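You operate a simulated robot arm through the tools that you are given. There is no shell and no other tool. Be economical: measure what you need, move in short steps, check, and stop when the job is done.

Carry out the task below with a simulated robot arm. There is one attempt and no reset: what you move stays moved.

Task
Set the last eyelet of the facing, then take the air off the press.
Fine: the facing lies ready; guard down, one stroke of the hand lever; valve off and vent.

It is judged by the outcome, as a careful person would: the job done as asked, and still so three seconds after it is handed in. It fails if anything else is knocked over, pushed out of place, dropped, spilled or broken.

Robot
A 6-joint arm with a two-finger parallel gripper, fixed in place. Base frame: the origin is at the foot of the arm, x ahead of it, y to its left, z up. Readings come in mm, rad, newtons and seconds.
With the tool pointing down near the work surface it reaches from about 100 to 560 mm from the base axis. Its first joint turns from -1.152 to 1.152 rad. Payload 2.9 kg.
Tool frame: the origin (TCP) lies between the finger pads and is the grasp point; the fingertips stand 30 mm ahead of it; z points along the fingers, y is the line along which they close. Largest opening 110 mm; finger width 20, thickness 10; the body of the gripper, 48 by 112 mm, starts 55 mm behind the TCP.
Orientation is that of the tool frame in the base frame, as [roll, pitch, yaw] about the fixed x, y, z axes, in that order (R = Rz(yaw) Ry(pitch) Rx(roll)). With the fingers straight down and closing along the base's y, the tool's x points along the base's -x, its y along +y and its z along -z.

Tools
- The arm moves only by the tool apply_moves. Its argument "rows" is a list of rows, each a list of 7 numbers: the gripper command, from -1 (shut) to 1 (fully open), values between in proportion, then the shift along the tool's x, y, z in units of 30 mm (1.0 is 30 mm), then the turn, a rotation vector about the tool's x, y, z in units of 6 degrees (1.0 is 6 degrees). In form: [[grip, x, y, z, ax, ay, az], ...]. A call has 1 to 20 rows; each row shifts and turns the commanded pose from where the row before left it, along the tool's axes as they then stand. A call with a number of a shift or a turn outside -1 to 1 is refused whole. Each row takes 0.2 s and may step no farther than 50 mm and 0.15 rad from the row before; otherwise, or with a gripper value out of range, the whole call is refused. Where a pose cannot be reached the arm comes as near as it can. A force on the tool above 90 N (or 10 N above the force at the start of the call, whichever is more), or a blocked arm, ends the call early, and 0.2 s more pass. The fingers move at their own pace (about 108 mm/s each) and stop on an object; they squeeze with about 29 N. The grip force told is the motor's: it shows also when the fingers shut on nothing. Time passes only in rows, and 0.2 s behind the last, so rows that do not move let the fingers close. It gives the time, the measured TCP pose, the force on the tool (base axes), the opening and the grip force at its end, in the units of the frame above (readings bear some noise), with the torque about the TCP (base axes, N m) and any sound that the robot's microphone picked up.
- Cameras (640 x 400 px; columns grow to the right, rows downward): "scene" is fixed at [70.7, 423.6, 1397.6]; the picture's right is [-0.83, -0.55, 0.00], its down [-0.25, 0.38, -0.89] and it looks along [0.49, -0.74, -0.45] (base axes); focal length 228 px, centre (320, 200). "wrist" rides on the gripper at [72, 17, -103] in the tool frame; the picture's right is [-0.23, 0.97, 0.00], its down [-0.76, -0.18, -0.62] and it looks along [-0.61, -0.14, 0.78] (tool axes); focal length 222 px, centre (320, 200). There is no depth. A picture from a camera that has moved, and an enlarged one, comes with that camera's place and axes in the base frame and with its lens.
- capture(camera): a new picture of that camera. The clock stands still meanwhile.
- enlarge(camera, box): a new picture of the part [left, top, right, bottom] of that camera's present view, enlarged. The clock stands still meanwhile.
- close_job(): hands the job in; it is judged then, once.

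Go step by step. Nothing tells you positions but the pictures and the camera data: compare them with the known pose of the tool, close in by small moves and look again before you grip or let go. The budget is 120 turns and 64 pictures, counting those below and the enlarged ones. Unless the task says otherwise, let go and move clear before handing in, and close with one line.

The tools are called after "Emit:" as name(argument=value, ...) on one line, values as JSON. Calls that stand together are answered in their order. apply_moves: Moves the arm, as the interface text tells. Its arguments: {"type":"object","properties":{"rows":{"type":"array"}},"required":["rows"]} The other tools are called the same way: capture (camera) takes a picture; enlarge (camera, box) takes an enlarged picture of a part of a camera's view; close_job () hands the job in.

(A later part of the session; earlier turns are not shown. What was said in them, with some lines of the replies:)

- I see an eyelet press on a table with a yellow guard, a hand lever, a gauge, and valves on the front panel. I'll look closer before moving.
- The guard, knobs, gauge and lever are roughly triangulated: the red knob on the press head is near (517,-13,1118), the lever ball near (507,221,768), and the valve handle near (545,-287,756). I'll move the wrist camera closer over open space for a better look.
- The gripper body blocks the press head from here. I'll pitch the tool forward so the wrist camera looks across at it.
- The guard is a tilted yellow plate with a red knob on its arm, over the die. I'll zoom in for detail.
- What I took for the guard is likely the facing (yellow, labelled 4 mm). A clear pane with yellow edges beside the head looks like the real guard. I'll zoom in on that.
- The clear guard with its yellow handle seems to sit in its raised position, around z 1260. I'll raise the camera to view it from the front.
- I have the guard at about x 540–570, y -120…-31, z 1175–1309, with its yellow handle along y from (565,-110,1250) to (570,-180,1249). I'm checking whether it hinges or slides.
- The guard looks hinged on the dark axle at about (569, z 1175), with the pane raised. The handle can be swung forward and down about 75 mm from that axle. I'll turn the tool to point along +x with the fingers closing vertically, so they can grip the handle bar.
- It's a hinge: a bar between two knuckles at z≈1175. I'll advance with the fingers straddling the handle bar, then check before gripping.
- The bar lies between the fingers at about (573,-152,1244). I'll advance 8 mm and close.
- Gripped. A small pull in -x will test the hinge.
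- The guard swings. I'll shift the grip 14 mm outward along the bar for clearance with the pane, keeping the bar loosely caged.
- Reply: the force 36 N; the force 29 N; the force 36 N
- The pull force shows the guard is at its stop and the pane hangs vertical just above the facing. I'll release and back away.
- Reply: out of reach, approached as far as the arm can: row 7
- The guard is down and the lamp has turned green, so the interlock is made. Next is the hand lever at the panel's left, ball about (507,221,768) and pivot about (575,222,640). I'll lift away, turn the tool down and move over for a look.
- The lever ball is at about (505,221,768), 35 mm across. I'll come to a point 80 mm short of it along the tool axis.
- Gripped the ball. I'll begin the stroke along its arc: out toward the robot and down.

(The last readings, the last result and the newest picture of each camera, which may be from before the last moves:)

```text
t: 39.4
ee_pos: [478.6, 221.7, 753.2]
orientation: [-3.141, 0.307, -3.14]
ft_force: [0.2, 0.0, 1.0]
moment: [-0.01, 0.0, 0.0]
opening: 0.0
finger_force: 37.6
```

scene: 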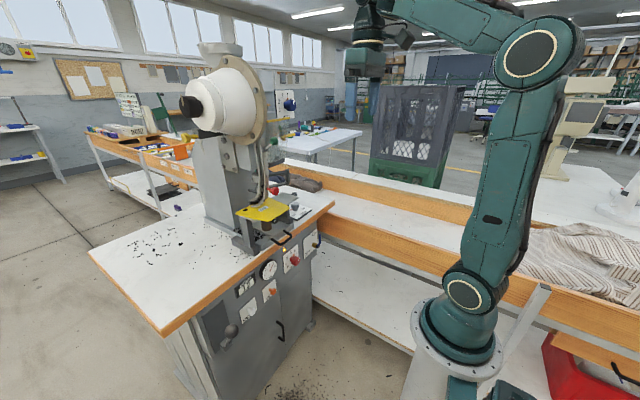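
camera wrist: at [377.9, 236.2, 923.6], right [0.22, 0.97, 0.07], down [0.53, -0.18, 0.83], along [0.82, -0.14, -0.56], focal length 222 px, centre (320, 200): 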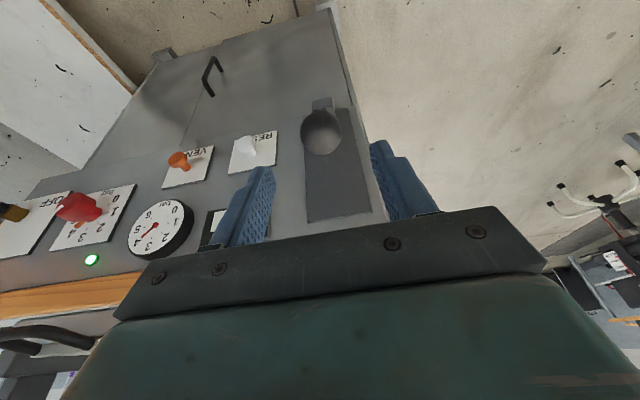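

The fingers shut on nothing, so the ball slipped out. Checking where the lever is.

Emit:
capture(camera="wrist")

Emit:
enlarge(camera="scene", box=[190, 220, 350, 370])

```text
21 pictures are left
camera wrist: at [379.0, 238.4, 829.7], right [0.22, 0.97, 0.07], down [0.54, -0.18, 0.82], along [0.81, -0.14, -0.56], focal length 222 px, centre (320, 200)
```

wrist: 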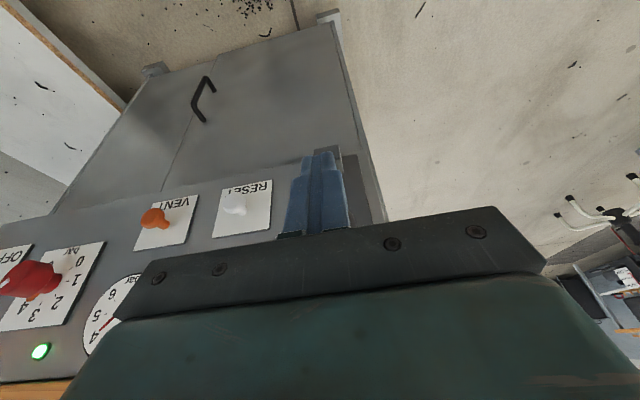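

```text
2.67 times, centred on (270, 295) of scene
camera zoom: at [70.7, 423.6, 1397.6], right [-0.83, -0.55, 0.0], down [-0.25, 0.38, -0.89], along [0.49, -0.74, -0.45], focal length 608 px, centre (453, -53)
```

zoom: 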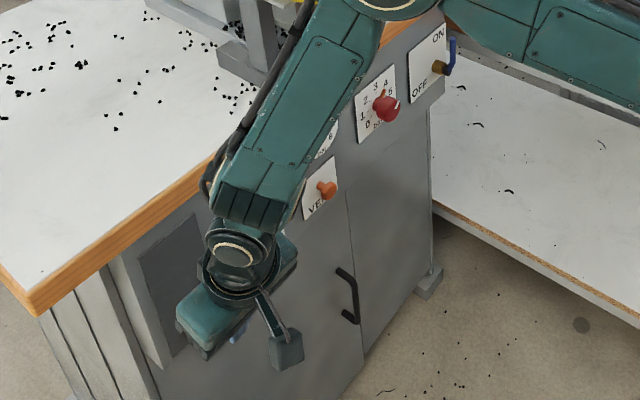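

Emit:
apply_moves(rows=[[-1, 0.3, 0, -1, 0, 0, 0], [-1, 0, 0, -1, 0, 0, 0], [-1, 0, 0, -1, 0, 0, 0], [-1, 0, 0, 0, 0, 0, 0]])

Emit:
enlarge(camera="wrist", box=[200, 60, 420, 220])

```text
t: 40.4
ee_pos: [445.0, 219.0, 835.0]
orientation: [-3.141, 0.313, -3.14]
ft_force: [0.2, 0.0, -0.2]
moment: [-0.01, 0.0, 0.0]
opening: 0.0
finger_force: 37.9
```

```text
2.50 times, centred on (310, 140) of wrist
camera zoom: at [343.9, 236.4, 911.5], right [0.22, 0.97, 0.07], down [0.53, -0.18, 0.83], along [0.82, -0.14, -0.56], focal length 555 px, centre (345, 350)
```

zoom: 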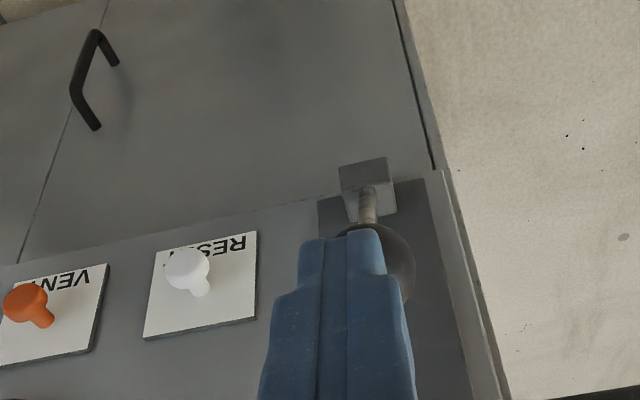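

The ball sprang back to its start position. I'll hook the closed fingers behind it and pull instead. First I'll tilt to match the lever and go to a point above and behind the ball.

Emit:
apply_moves(rows=[[-1, 0, 0, 0, 0, -0.84, 0], [-1, 0, 0, 0, 0, -0.84, 0], [-1, -0.6, 0.05, 0, 0, 0, 0], [-1, -0.64, 0, 0.05, 0, 0, 0], [-1, -0.64, 0, 0.04, 0, 0, 0], [-1, 0, 0, 0, 0, 0, 0]])

Emit:
capture(camera="wrist")

```text
t: 41.8
ee_pos: [495.1, 225.7, 861.3]
orientation: [3.141, 0.488, 3.14]
ft_force: [-0.9, 0.4, -0.4]
moment: [-0.01, 0.0, 0.01]
opening: 0.0
finger_force: 37.1
```

```text
18 pictures are left
camera wrist: at [382.0, 241.5, 918.9], right [0.2, 0.97, 0.11], down [0.38, -0.18, 0.91], along [0.9, -0.14, -0.41], focal length 222 px, centre (320, 200)
```

wrist: 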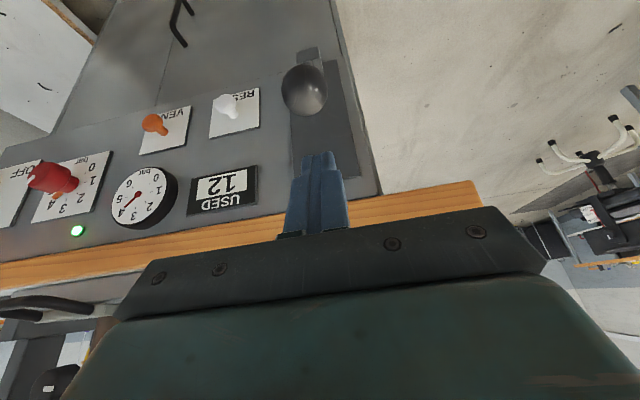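

Emit:
apply_moves(rows=[[-1, 0, -0.13, 0.6, 0, 0, 0], [-1, 0, 0, 0.6, 0, 0, 0], [-1, 0, 0, 0.6, 0, 0, 0], [-1, 0, 0, 0.53, 0, 0, 0], [-1, 0, 0, 0, 0, 0, 0]])

Emit:
enlarge(camera="wrist", box=[220, 60, 420, 220])

```text
t: 43.0
ee_pos: [529.3, 217.9, 801.0]
orientation: [3.141, 0.489, -3.141]
ft_force: [0.1, 0.5, -0.3]
moment: [0.0, 0.0, 0.03]
opening: 0.1
finger_force: 37.3
```

```text
2.50 times, centred on (320, 140) of wrist
camera zoom: at [416.6, 234.7, 858.3], right [0.2, 0.97, 0.11], down [0.38, -0.18, 0.91], along [0.9, -0.14, -0.41], focal length 555 px, centre (320, 350)
```

zoom: 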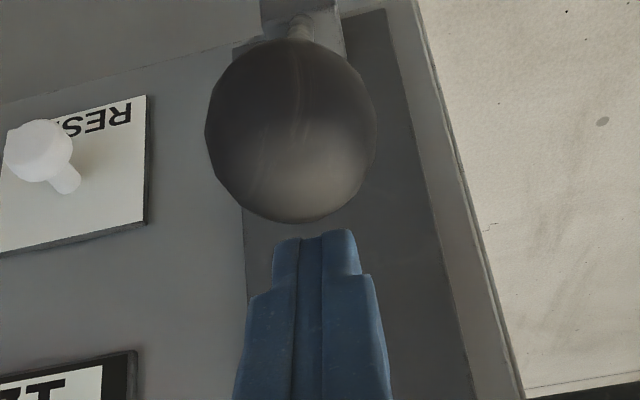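

The fingers are behind the ball. I'll advance a little more, take up the gap, and start rotating the lever down with the tool turning alongside it.

Emit:
apply_moves(rows=[[-1, 0, 0.08, 0.2, 0, 0, 0], [-1, 0.3, 0, 0, 0, 0, 0], [-1, 0.555, 0, -0.061, 0, -1, 0], [-1, 0, 0, 0, 0, 0, 0]])

Emit:
enlarge(camera="wrist", box=[220, 60, 420, 220])

```text
t: 44.0
ee_pos: [520.4, 221.5, 795.7]
orientation: [3.13, 0.636, 3.132]
ft_force: [37.1, -6.6, 38.0]
moment: [-0.2, 0.73, 0.03]
opening: 0.0
finger_force: 37.6
```

```text
2.50 times, centred on (320, 140) of wrist
camera zoom: at [401.2, 238.8, 835.8], right [0.19, 0.97, 0.14], down [0.24, -0.19, 0.95], along [0.95, -0.14, -0.27], focal length 555 px, centre (320, 350)
```

zoom: 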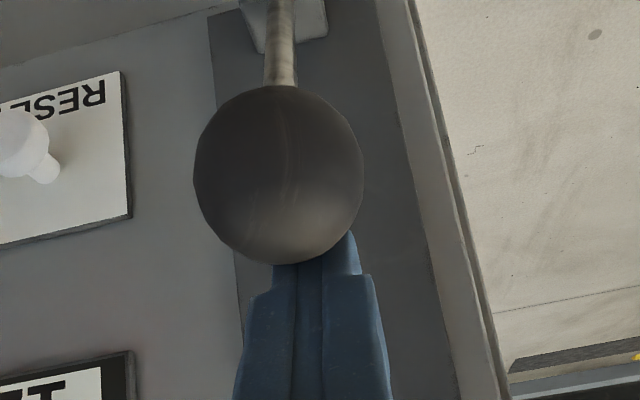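

The ball hasn't moved yet at about 53 N. I'll increase the pull modestly and check.

Emit:
apply_moves(rows=[[-1, 0.2, 0, 0, 0, 0, 0], [-1, 0.1, 0, 0, 0, 0, 0], [-1, 0, 0, 0, 0, 0, 0]])

```text
t: 44.8
ee_pos: [518.1, 225.2, 795.9]
orientation: [3.116, 0.655, 3.128]
ft_force: [41.8, 2.9, 55.1]
moment: [-0.33, 0.16, -0.12]
opening: 0.0
finger_force: 37.8
```

Emit:
enlarge(camera="wrist", box=[200, 20, 420, 220])

```text
2.00 times, centred on (310, 120) of wrist
camera zoom: at [398.2, 242.6, 834.3], right [0.18, 0.97, 0.16], down [0.23, -0.2, 0.95], along [0.96, -0.14, -0.25], focal length 444 px, centre (340, 360)
```

zoom: 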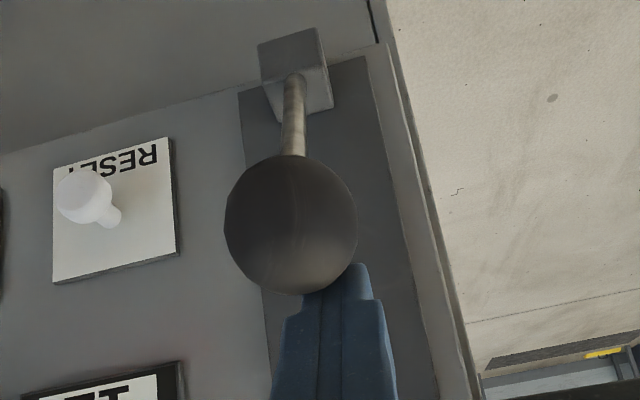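

The fingers are slipping off to one side. I'll back off, straighten, open the fingers about 16 mm as a cradle so the ball centres between them, and go a bit deeper.

Emit:
apply_moves(rows=[[-1, -0.5, 0, 0, 0, 0, 0], [-1, -0.5, 0, 0, 0, 1, 0], [-0.71, -0.15, 0, 0, 0, 0, 0], [-0.71, 0, 0, 0.3, 0, 0, 0], [-0.71, 0, 0, 0, 0, 0, 0]])

Emit:
enlarge(camera="wrist", box=[200, 20, 420, 220])

```text
t: 46.0
ee_pos: [531.9, 219.4, 788.9]
orientation: [3.141, 0.486, 3.14]
ft_force: [-0.1, 0.4, 0.5]
moment: [-0.02, 0.05, -0.01]
opening: 15.8
finger_force: 0.1
```

```text
2.00 times, centred on (310, 120) of wrist
camera zoom: at [419.7, 238.0, 846.9], right [0.2, 0.97, 0.11], down [0.38, -0.18, 0.91], along [0.9, -0.14, -0.41], focal length 444 px, centre (340, 360)
```

zoom: 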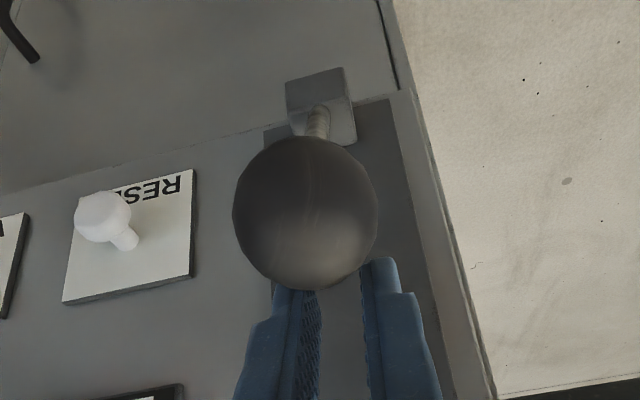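

Emit:
apply_moves(rows=[[-0.71, 0.25, 0.05, 0, 0, 0, 0], [-0.71, 0.25, 0, 0, 0, 0, 0], [-0.71, 0.25, 0, 0, 0, 0, 0], [-0.71, 0, 0, 0, 0, 0, 0]])

```text
t: 47.0
ee_pos: [524.7, 223.2, 787.8]
orientation: [3.133, 0.523, 3.135]
ft_force: [46.0, -8.1, 19.7]
moment: [-0.34, -0.4, 0.46]
opening: 19.9
finger_force: 4.0
```

Emit:
apply_moves(rows=[[-0.8, 0.3, 0, 0, 0, 0, 0], [-0.8, 0.15, 0, 0, 0, 0, 0], [-0.8, 0, 0, 0, 0, 0, 0]])

```text
t: 47.8
ee_pos: [522.5, 221.7, 787.6]
orientation: [3.131, 0.548, 3.122]
ft_force: [78.7, -12.8, 20.6]
moment: [-0.37, -0.84, 0.71]
opening: 17.2
finger_force: 5.8
```

Even at 80 N the lever doesn't move in this direction. I'll back off, grip the ball again, and feel gently for its free direction.

Emit:
apply_moves(rows=[[-0.71, -0.6, 0, 0, 0, 0, 0], [-0.71, -0.7, 0, 0, 0, 0, 0], [-0.71, 0, 0, -0.9, 0, 0, 0], [-0.71, 0, 0, -0.9, 0, 0, 0], [0.1, 0, 0, -0.9, 0, 0, 0], [0.1, 0.55, 0, 0, 0, 0, 0], [0.1, 0.55, 0, 0, 0, 0, 0], [0.1, 0, 0, 0, 0, 0, 0]])

Emit:
capture(camera="wrist")

```text
t: 49.6
ee_pos: [468.3, 222.2, 847.1]
orientation: [3.141, 0.489, -3.141]
ft_force: [0.7, 0.1, 0.4]
moment: [0.01, 0.01, 0.03]
opening: 60.3
finger_force: 0.1
```

```text
13 pictures are left
camera wrist: at [356.3, 238.8, 905.2], right [0.2, 0.97, 0.11], down [0.38, -0.18, 0.91], along [0.9, -0.14, -0.41], focal length 222 px, centre (320, 200)
```

wrist: 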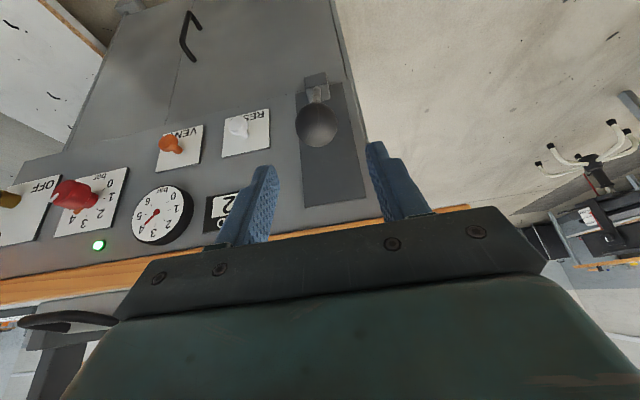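

Emit:
apply_moves(rows=[[0.1, 0.17, -0.03, 0.8, 0, 0, 0], [0.1, 0, 0, 0.8, 0, 0, 0], [0.1, 0, 0, 0.8, 0, 0, 0], [0.1, 0, 0, 0.5, 0, 0, 0], [-1, 0, 0, 0, 0, 0, 0], [-1, 0, 0, 0, 0, 0, 0], [-1, 0, 0, 0, 0, 0, 0]])

Emit:
apply_moves(rows=[[-1, -0.27, 0, 0, 0, 0, 0], [-1, 0, 0, 0, 0, 0, 0]])

```text
t: 51.2
ee_pos: [505.1, 220.5, 766.8]
orientation: [-3.141, 0.487, 3.141]
ft_force: [0.3, -11.7, -0.3]
moment: [-0.06, -0.13, -0.03]
opening: 36.7
finger_force: 45.3
```

```text
t: 51.8
ee_pos: [510.6, 220.3, 768.4]
orientation: [-3.139, 0.48, -3.141]
ft_force: [-2.0, -14.6, -19.1]
moment: [0.03, 1.2, -0.06]
opening: 36.9
finger_force: 45.1
```

The ball seems to yield inward (+x) with little force. I'll continue gently in that direction.

Emit:
apply_moves(rows=[[-1, -0.236, 0, 0.125, 0, 0, 0], [-1, 0, 0, 0, 0, 0, 0]])

```text
t: 52.4
ee_pos: [520.0, 219.9, 772.7]
orientation: [-3.136, 0.489, 3.14]
ft_force: [-15.0, -23.9, 14.9]
moment: [-0.1, 1.07, -0.11]
opening: 36.4
finger_force: 44.8
```

The lever travels inward and up about its pivot. I'll follow that arc.

Emit:
apply_moves(rows=[[-1, -0.498, 0, 0.04, 0, 0, 0], [-1, 0, 0, 0, 0, 0, 0]])

Emit:
enlarge(camera="wrist", box=[60, 20, 440, 260])

```text
t: 53.0
ee_pos: [529.7, 220.5, 776.1]
orientation: [-3.133, 0.481, 3.141]
ft_force: [-8.0, -24.1, -8.3]
moment: [0.13, 1.16, -0.14]
opening: 36.8
finger_force: 45.3
```

```text
1.67 times, centred on (250, 140) of wrist
camera zoom: at [419.0, 237.6, 833.8], right [0.21, 0.97, 0.1], down [0.39, -0.17, 0.91], along [0.9, -0.15, -0.41], focal length 370 px, centre (437, 300)
```

zoom: 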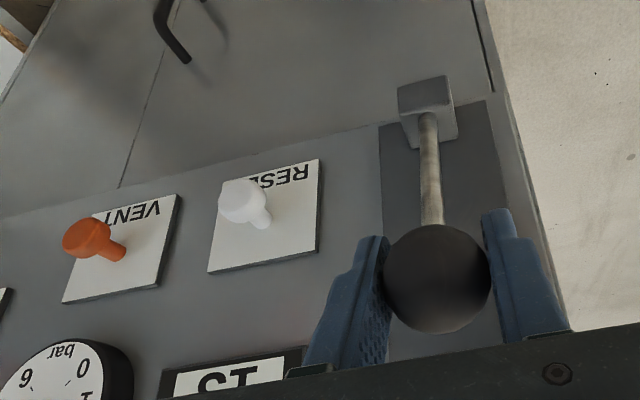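

The ball is following the grip. Continuing along the arc.

Emit:
apply_moves(rows=[[-1, -0.48, 0, 0.09, 0, 0, 0], [-1, 0, 0, 0, 0, 0, 0]])

Emit:
apply_moves(rows=[[-1, -0.3, 0, 0.11, 0, 0, 0], [-1, 0, 0, 0, 0, 0, 0]])

```text
t: 53.6
ee_pos: [543.6, 220.1, 779.7]
orientation: [-3.133, 0.475, -3.14]
ft_force: [-14.8, -23.7, -15.5]
moment: [-0.06, 0.29, -0.12]
opening: 36.9
finger_force: 44.7
```

```text
t: 54.2
ee_pos: [549.0, 219.4, 780.4]
orientation: [-3.133, 0.469, -3.137]
ft_force: [-34.8, -17.7, -5.6]
moment: [-0.02, 0.19, -0.04]
opening: 36.6
finger_force: 45.4
```

Emit:
apply_moves(rows=[[-1, -0.2, 0, 0.09, 0, 0, 0], [-1, -0.1, 0, 0.05, 0, 0, 0], [-1, 0, 0, 0, 0, 0, 0]])

Emit:
capture(camera="wrist")

```text
t: 55.2
ee_pos: [558.8, 223.8, 784.8]
orientation: [-3.138, 0.469, -3.135]
ft_force: [-20.3, -2.3, 17.8]
moment: [-0.14, 0.03, -0.09]
opening: 0.0
finger_force: 37.6
stopped in row 3: the force on the tool passed its limit at 92 N (the readings are from after the stop); the commanded pose is now the measured one
```

```text
11 pictures are left
camera wrist: at [447.8, 240.1, 844.3], right [0.2, 0.98, 0.1], down [0.4, -0.17, 0.9], along [0.9, -0.14, -0.42], focal length 222 px, centre (320, 200)
```

wrist: 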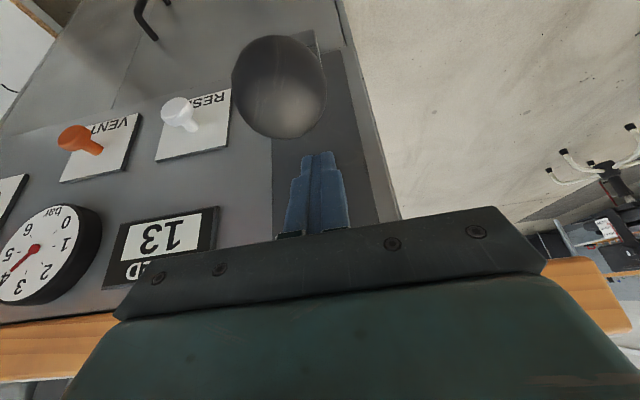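

The counter now reads 13, so one stroke is done, and the lever sprang back to rest. I'll withdraw and move across to the ON/OFF valve.

Emit:
apply_moves(rows=[[-1, 0, 0, -0.9, 0, 0, 0], [-1, 0, 0, -0.95, 0, 0, 0], [-1, 0, 0, -0.95, 0, 0, 0], [-1, 0, 0, -0.9, 0, 0, 0], [-1, 0, 0, 0, 0, 0, 0]])

Emit:
apply_moves(rows=[[-1, 0.3, -0.88, -0.38, 0, 0, 0], [-1, 0.3, -0.88, -0.38, 0, 0, 0], [-1, 0.3, -0.88, -0.38, 0, 0, 0], [-1, 0.3, -0.88, -0.38, 0, 0, 0], [-1, 0.3, -0.88, -0.38, 0, 0, 0], [-1, 0.3, -0.88, -0.38, 0, 0, 0], [-1, 0.3, -0.88, -0.38, 0, 0, 0], [-1, 0.3, -0.88, -0.38, 0, 0, 0], [-1, 0, -0.88, 0, 0, 0, 0], [-1, 0, -0.88, 0, 0, 0, 0], [-1, 0, -0.88, 0, 0, 0, 0], [-1, 0, -0.88, 0, 0, 0, 0], [-1, 0, -0.88, 0, 0, 0, 0], [-1, 0, -0.88, 0, 0, 0, 0], [-1, 0, -0.88, 0, 0, 0, 0], [-1, 0, -0.88, 0, 0, 0, 0], [-1, 0, 0, 0, 0, 0, 0]])

Emit:
capture(camera="wrist")

```text
t: 56.4
ee_pos: [511.0, 224.5, 884.1]
orientation: [-3.137, 0.469, -3.136]
ft_force: [0.0, 0.0, -0.2]
moment: [0.01, 0.02, 0.02]
opening: 0.0
finger_force: 37.5
```

```text
t: 60.0
ee_pos: [406.7, -198.0, 932.0]
orientation: [-3.138, 0.472, -3.135]
ft_force: [-0.1, 0.0, 0.1]
moment: [0.0, -0.04, -0.01]
opening: 0.2
finger_force: 37.6
```

```text
10 pictures are left
camera wrist: at [295.7, -182.4, 991.3], right [0.2, 0.97, 0.1], down [0.4, -0.17, 0.9], along [0.9, -0.14, -0.42], focal length 222 px, centre (320, 200)
```

wrist: 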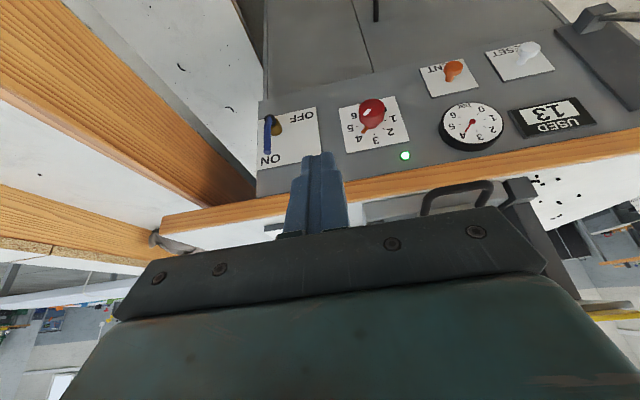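

Emit:
enlarge(camera="wrist", box=[240, 90, 420, 190])

```text
3.56 times, centred on (330, 140) of wrist
camera zoom: at [295.7, -182.4, 991.3], right [0.2, 0.97, 0.1], down [0.4, -0.17, 0.9], along [0.9, -0.14, -0.42], focal length 790 px, centre (284, 413)
```

zoom: 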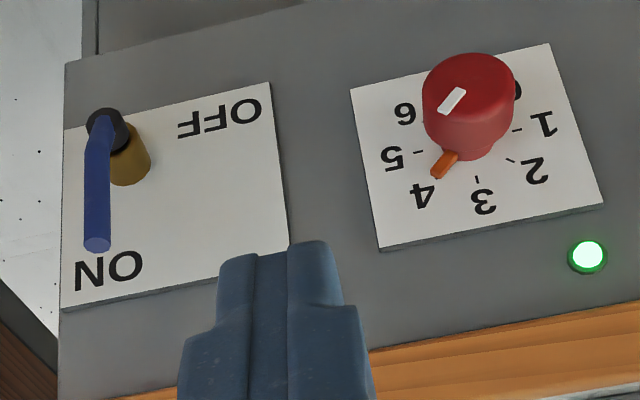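

The valve lever points up at ON, from its elbow about (555,-290,711) to its tip about (544,-290,786). OFF is a quarter turn toward +y. I'll bring the closed fingers to its -y side.

Emit:
apply_moves(rows=[[-1, 0, 0, 0, 0, -1, 0], [-1, 0, 0, 0, 0, -1, 0], [-1, 0, 0, 0, 0, -1, 0], [-1, 0.278, -0.8, 0.59, 0, 0, 0], [-1, 0.278, -0.8, 0.59, 0, 0, 0], [-1, 0.278, -0.8, 0.59, 0, 0, 0], [-1, 0.278, -0.8, 0.59, 0, 0, 0], [-1, 0.278, -0.8, 0.59, 0, 0, 0], [-1, 0, 0, 0, 0, 0, 0]])

Emit:
apply_moves(rows=[[-1, -0.151, 0, 0.764, 0, 0, 0], [-1, -0.151, 0, 0.764, 0, 0, 0], [-1, -0.151, 0, 0.764, 0, 0, 0], [-1, -0.151, 0, 0.764, 0, 0, 0], [-1, 0, 0, 0, 0, 0, 0]])

Emit:
enlarge(camera="wrist", box=[220, 40, 440, 230])

```text
t: 62.0
ee_pos: [438.1, -320.7, 840.1]
orientation: [-3.14, 0.787, -3.135]
ft_force: [0.7, -0.1, -0.3]
moment: [-0.03, 0.01, 0.02]
opening: 0.0
finger_force: 37.8
```

```text
t: 63.2
ee_pos: [518.2, -320.1, 787.4]
orientation: [-3.138, 0.787, -3.135]
ft_force: [0.4, -0.9, -0.1]
moment: [0.01, -0.02, 0.0]
opening: 0.0
finger_force: 37.6
```

```text
2.11 times, centred on (330, 135) of wrist
camera zoom: at [394.4, -303.9, 810.4], right [0.16, 0.97, 0.16], down [0.1, -0.17, 0.98], along [0.98, -0.14, -0.12], focal length 468 px, centre (299, 337)
```

zoom: 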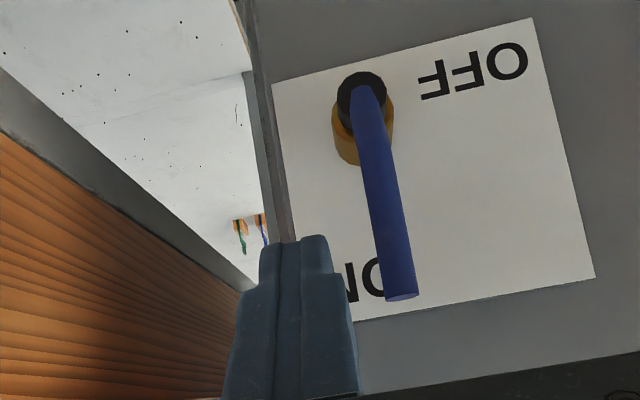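

Emit:
apply_moves(rows=[[-1, -0.15, 0, 0.745, 0, 0, 0], [-1, 0, 0.4, 0, 0, 0, 0], [-1, -0.059, 0.493, -0.059, 0, 0, 0], [-1, 0.033, 0.5, 0.033, 0, 0, 0], [-1, 0, 0, 0, 0, 0, 0]])

Emit:
apply_moves(rows=[[-1, 0.123, 0.47, 0.123, 0, 0, 0], [-1, 0.205, 0.407, 0.205, 0, 0, 0], [-1, 0, 0, 0, 0, 0, 0]])

Emit:
apply_moves(rows=[[-1, 0.273, 0.32, 0.273, 0, 0, 0], [-1, 0.226, 0.21, 0.226, 0, 0, 0], [-1, 0, 0, 0, 0, 0, 0]])

Emit:
enlarge(camera="wrist", box=[200, 10, 460, 230])

```text
t: 64.4
ee_pos: [535.8, -278.8, 777.0]
orientation: [-3.138, 0.786, -3.135]
ft_force: [1.2, -0.3, 0.4]
moment: [-0.01, -0.03, -0.01]
opening: 0.2
finger_force: 37.5
```

```text
t: 65.2
ee_pos: [535.0, -251.0, 763.2]
orientation: [-3.137, 0.786, -3.134]
ft_force: [0.4, 0.1, -0.3]
moment: [-0.03, 0.01, 0.01]
opening: 0.1
finger_force: 38.3
```

```text
t: 66.0
ee_pos: [532.8, -234.2, 741.6]
orientation: [-3.137, 0.787, -3.135]
ft_force: [2.3, -1.2, 2.8]
moment: [-0.04, -0.09, -0.04]
opening: 0.1
finger_force: 37.4
```

```text
1.82 times, centred on (330, 120) of wrist
camera zoom: at [409.4, -218.5, 763.7], right [0.16, 0.97, 0.16], down [0.1, -0.17, 0.98], along [0.98, -0.14, -0.12], focal length 404 px, centre (302, 346)
```

zoom: 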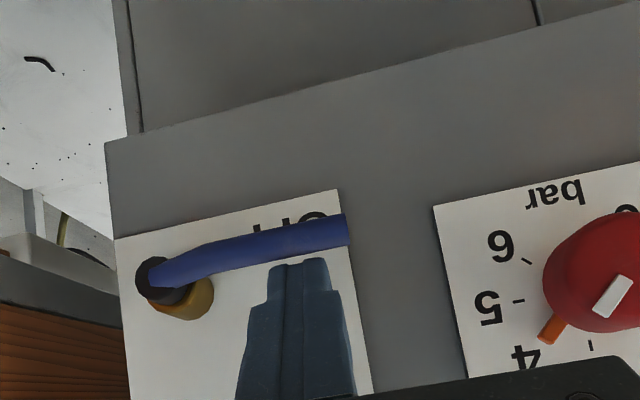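

The valve lever is now horizontal at OFF. I'll press slightly further to confirm it's against its stop.

Emit:
apply_moves(rows=[[-1, 0.08, 0, 0.08, 0, 0, 0], [-1, 0.06, 0, 0.06, 0, 0, 0], [-1, 0, 0, 0, 0, 0, 0]])

```text
t: 66.8
ee_pos: [537.4, -236.1, 736.5]
orientation: [-3.137, 0.792, -3.133]
ft_force: [9.0, -0.3, 15.4]
moment: [-0.1, -0.35, -0.11]
opening: 0.0
finger_force: 37.4
```

Emit:
apply_moves(rows=[[-1, 0, 0, -1, 0, 0, 0], [-1, 0, 0, -1, 0, 0, 0], [-1, 0, 0, -1, 0, 0, 0], [-1, 0.139, 0.893, -0.034, 0, 0, 0], [-1, 0.139, 0.893, -0.034, 0, 0, 0], [-1, 0.139, 0.893, -0.034, 0, 0, 0], [-1, 0.139, 0.893, -0.034, 0, 0, 0], [-1, 0.139, 0.893, -0.034, 0, 0, 0], [-1, 0.139, 0.893, -0.034, 0, 0, 0], [-1, 0.139, 0.893, -0.034, 0, 0, 0], [-1, 0.139, 0.893, -0.034, 0, 0, 0], [-1, 0.139, 0.893, -0.034, 0, 0, 0], [-1, 0, 0, 0, 0, 0, 0]])

Emit:
enlarge(camera="wrist", box=[140, 20, 460, 220])

```text
t: 69.6
ee_pos: [436.4, 5.7, 780.8]
orientation: [-3.138, 0.785, -3.134]
ft_force: [-0.4, 0.7, -0.9]
moment: [-0.01, 0.0, 0.0]
opening: 0.1
finger_force: 37.6
```

```text
2.00 times, centred on (300, 120) of wrist
camera zoom: at [311.7, 22.8, 801.7], right [0.16, 0.97, 0.16], down [0.1, -0.18, 0.98], along [0.98, -0.14, -0.12], focal length 444 px, centre (360, 360)
```

zoom: 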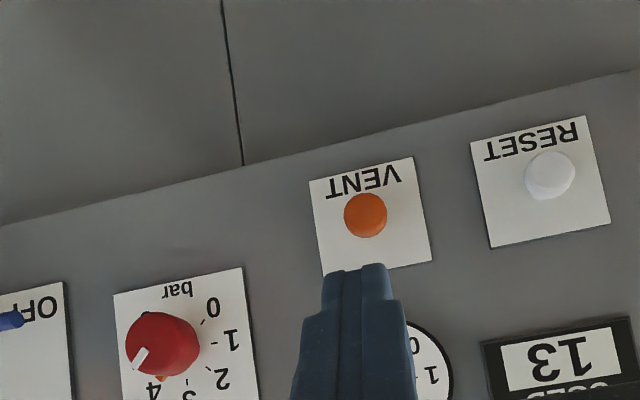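

The valve reads OFF. The VENT knob is at about (567,4,685), so I'll bring the closed fingertips in front of it.

Emit:
apply_moves(rows=[[-1, -0.085, -0.011, 0.792, 0, 0, 0], [-1, -0.085, -0.011, 0.792, 0, 0, 0], [-1, -0.085, -0.011, 0.792, 0, 0, 0], [-1, -0.085, -0.011, 0.792, 0, 0, 0], [-1, -0.085, -0.011, 0.792, 0, 0, 0], [-1, 0, 0, 0, 0, 0, 0]])

Emit:
apply_moves(rows=[[-1, -0.118, 0, 0.118, 0, 0, 0], [-1, -0.118, 0, 0.118, 0, 0, 0], [-1, -0.118, 0, 0.118, 0, 0, 0], [-1, 0, 0, 0, 0, 0, 0]])

```text
t: 71.0
ee_pos: [531.4, 1.7, 703.4]
orientation: [-3.137, 0.786, -3.133]
ft_force: [-0.6, -0.1, -0.9]
moment: [0.0, 0.07, -0.02]
opening: 0.0
finger_force: 37.6
```

```text
t: 72.0
ee_pos: [543.1, 4.5, 702.5]
orientation: [-3.141, 0.778, -3.134]
ft_force: [-31.7, -0.9, 11.5]
moment: [-0.05, 0.17, -0.02]
opening: 0.2
finger_force: 37.5
heard: click
```

A click under about 30 N of press. I'll hold it for a couple of seconds and look at the gauge.

Emit:
apply_moves(rows=[[-1, -0.02, 0, 0.02, 0, 0, 0], [-1, 0, 0, 0, 0, 0, 0], [-1, 0, 0, 0, 0, 0, 0], [-1, 0, 0, 0, 0, 0, 0], [-1, 0, 0, 0, 0, 0, 0], [-1, 0, 0, 0, 0, 0, 0], [-1, 0, 0, 0, 0, 0, 0], [-1, 0, 0, 0, 0, 0, 0], [-1, 0, 0, 0, 0, 0, 0], [-1, 0, 0, 0, 0, 0, 0]])

Emit:
enlarge(camera="scene", box=[240, 220, 350, 320])

```text
t: 74.2
ee_pos: [542.9, 4.0, 701.8]
orientation: [-3.138, 0.776, -3.135]
ft_force: [-29.7, -6.7, 0.3]
moment: [-0.13, 0.41, -0.18]
opening: 0.0
finger_force: 38.2
```

```text
4.00 times, centred on (295, 270) of scene
camera zoom: at [70.1, 423.5, 1397.6], right [-0.83, -0.55, 0.0], down [-0.25, 0.38, -0.89], along [0.49, -0.74, -0.45], focal length 912 px, centre (420, -80)
```

zoom: 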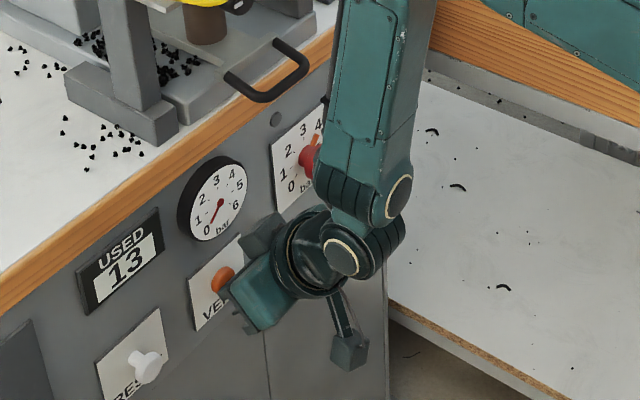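

The gauge is near 0 and the lamp is out. I'll hold a bit longer, then withdraw and verify.

Emit:
apply_moves(rows=[[-1, 0, 0, 0, 0, 0, 0], [-1, 0, 0, 0, 0, 0, 0], [-1, 0, 0, 0, 0, 0, 0], [-1, 0, 0, 0, 0, 0, 0], [-1, 0, 0, 0, 0, 0, 0], [-1, 0, 0, 0, 0, 0, 0], [-1, 0, 0, 0, 0, 0, 0], [-1, 0, 0, 0, 0, 0, 0], [-1, 0, 0, 0, 0, 0, 0], [-1, 0, 0, 0, 0, 0, 0], [-1, 0, 0, 0, 0, 0, 0], [-1, 0, 0, 0, 0, 0, 0], [-1, 0, 0, 0, 0, 0, 0], [-1, 0, 0, 0, 0, 0, 0], [-1, 0, 0, 0, 0, 0, 0]])

Emit:
apply_moves(rows=[[-1, 0.4, 0, -0.4, 0, 0, 0], [-1, 0, 0, -1, 0, 0, 0], [-1, 0, 0, -1, 0, 0, 0], [-1, 0, 0, -1, 0, 0, 0], [-1, 0, 0, -1, 0, 0, 0], [-1, 0, 0, 0, 0, 0, 0]])

Emit:
capture(camera="wrist")

Emit:
enlarge(camera="scene", box=[225, 140, 345, 320])

```text
t: 77.4
ee_pos: [542.0, 5.1, 701.3]
orientation: [-3.139, 0.775, -3.137]
ft_force: [-29.6, -5.2, -0.3]
moment: [-0.09, 0.41, -0.12]
opening: 0.0
finger_force: 38.1
```

```text
t: 78.8
ee_pos: [445.8, 4.4, 786.9]
orientation: [-3.138, 0.786, -3.134]
ft_force: [-0.5, -0.8, 0.2]
moment: [0.02, 0.02, 0.03]
opening: 0.0
finger_force: 37.8
```

```text
4 pictures are left
camera wrist: at [321.6, 21.3, 809.0], right [0.16, 0.97, 0.16], down [0.1, -0.17, 0.98], along [0.98, -0.14, -0.12], focal length 222 px, centre (320, 200)
```

wrist: 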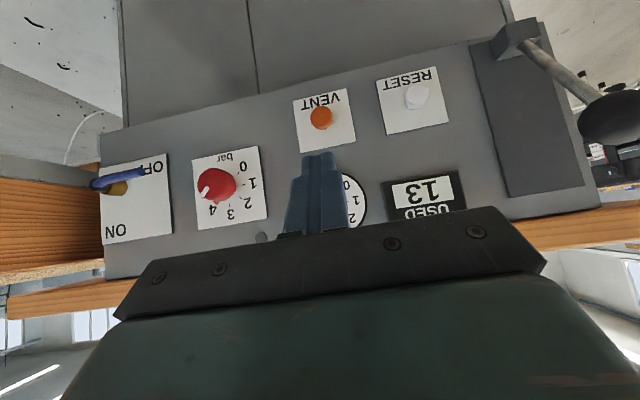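

```text
2.22 times, centred on (285, 230) of scene
camera zoom: at [70.7, 423.6, 1397.6], right [-0.83, -0.55, 0.0], down [-0.25, 0.38, -0.89], along [0.49, -0.74, -0.45], focal length 507 px, centre (398, 133)
```

zoom: 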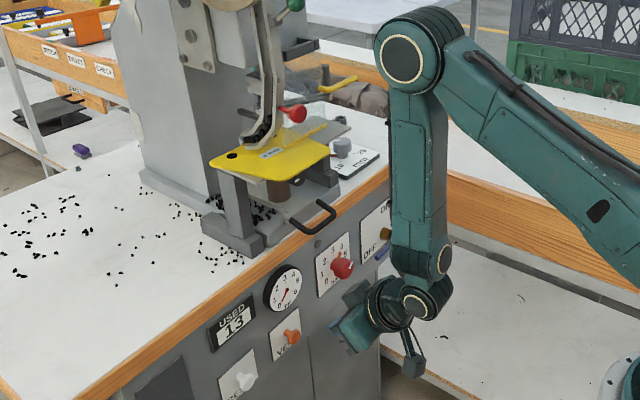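

Guard is down, counter at 13, valve OFF and lamp out. One last zoom on the gauge and the facing.

Emit:
enlarge(camera="scene", box=[270, 255, 310, 285])

Emit:
enlarge(camera="scene", box=[245, 150, 315, 215])

```text
13.33 times, centred on (290, 270) of scene
camera zoom: at [70.7, 423.6, 1397.6], right [-0.83, -0.55, 0.0], down [-0.25, 0.38, -0.89], along [0.49, -0.74, -0.45], focal length 3040 px, centre (720, -733)
```

zoom: 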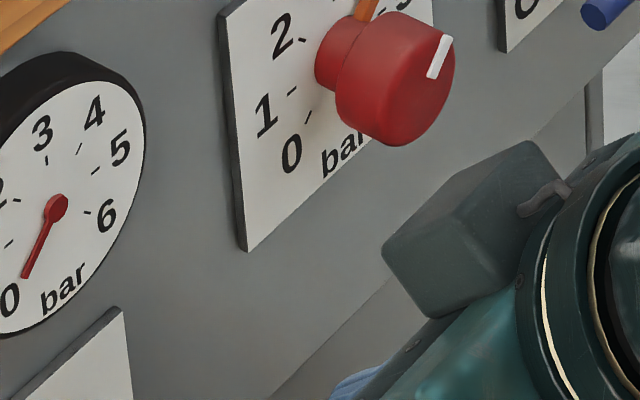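

```text
6.15 times, centred on (280, 182) of scene
camera zoom: at [70.7, 423.6, 1397.6], right [-0.83, -0.55, 0.0], down [-0.25, 0.38, -0.89], along [0.49, -0.74, -0.45], focal length 1403 px, centre (566, 308)
```

zoom: 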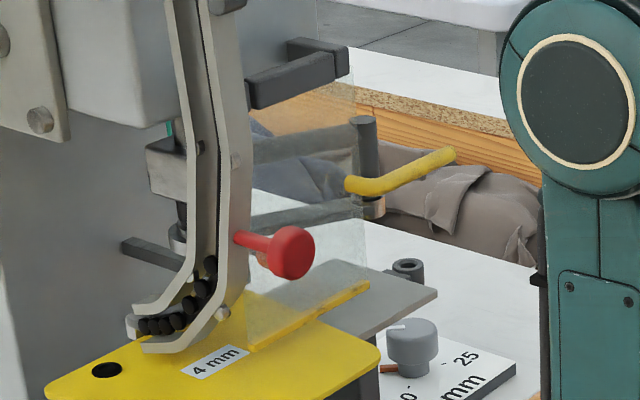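

The gauge reads 0 bar, the guard is down, the facing is undisturbed, and the arm is clear. Handing in.

Emit:
close_job()

```text
The job is handed in.
```

The guard is down and the lever had one full stroke, with the counter going from 12 to 13. The valve is off and the press is vented to 0 bar. I couldn't see the new eyelet itself in the pictures.
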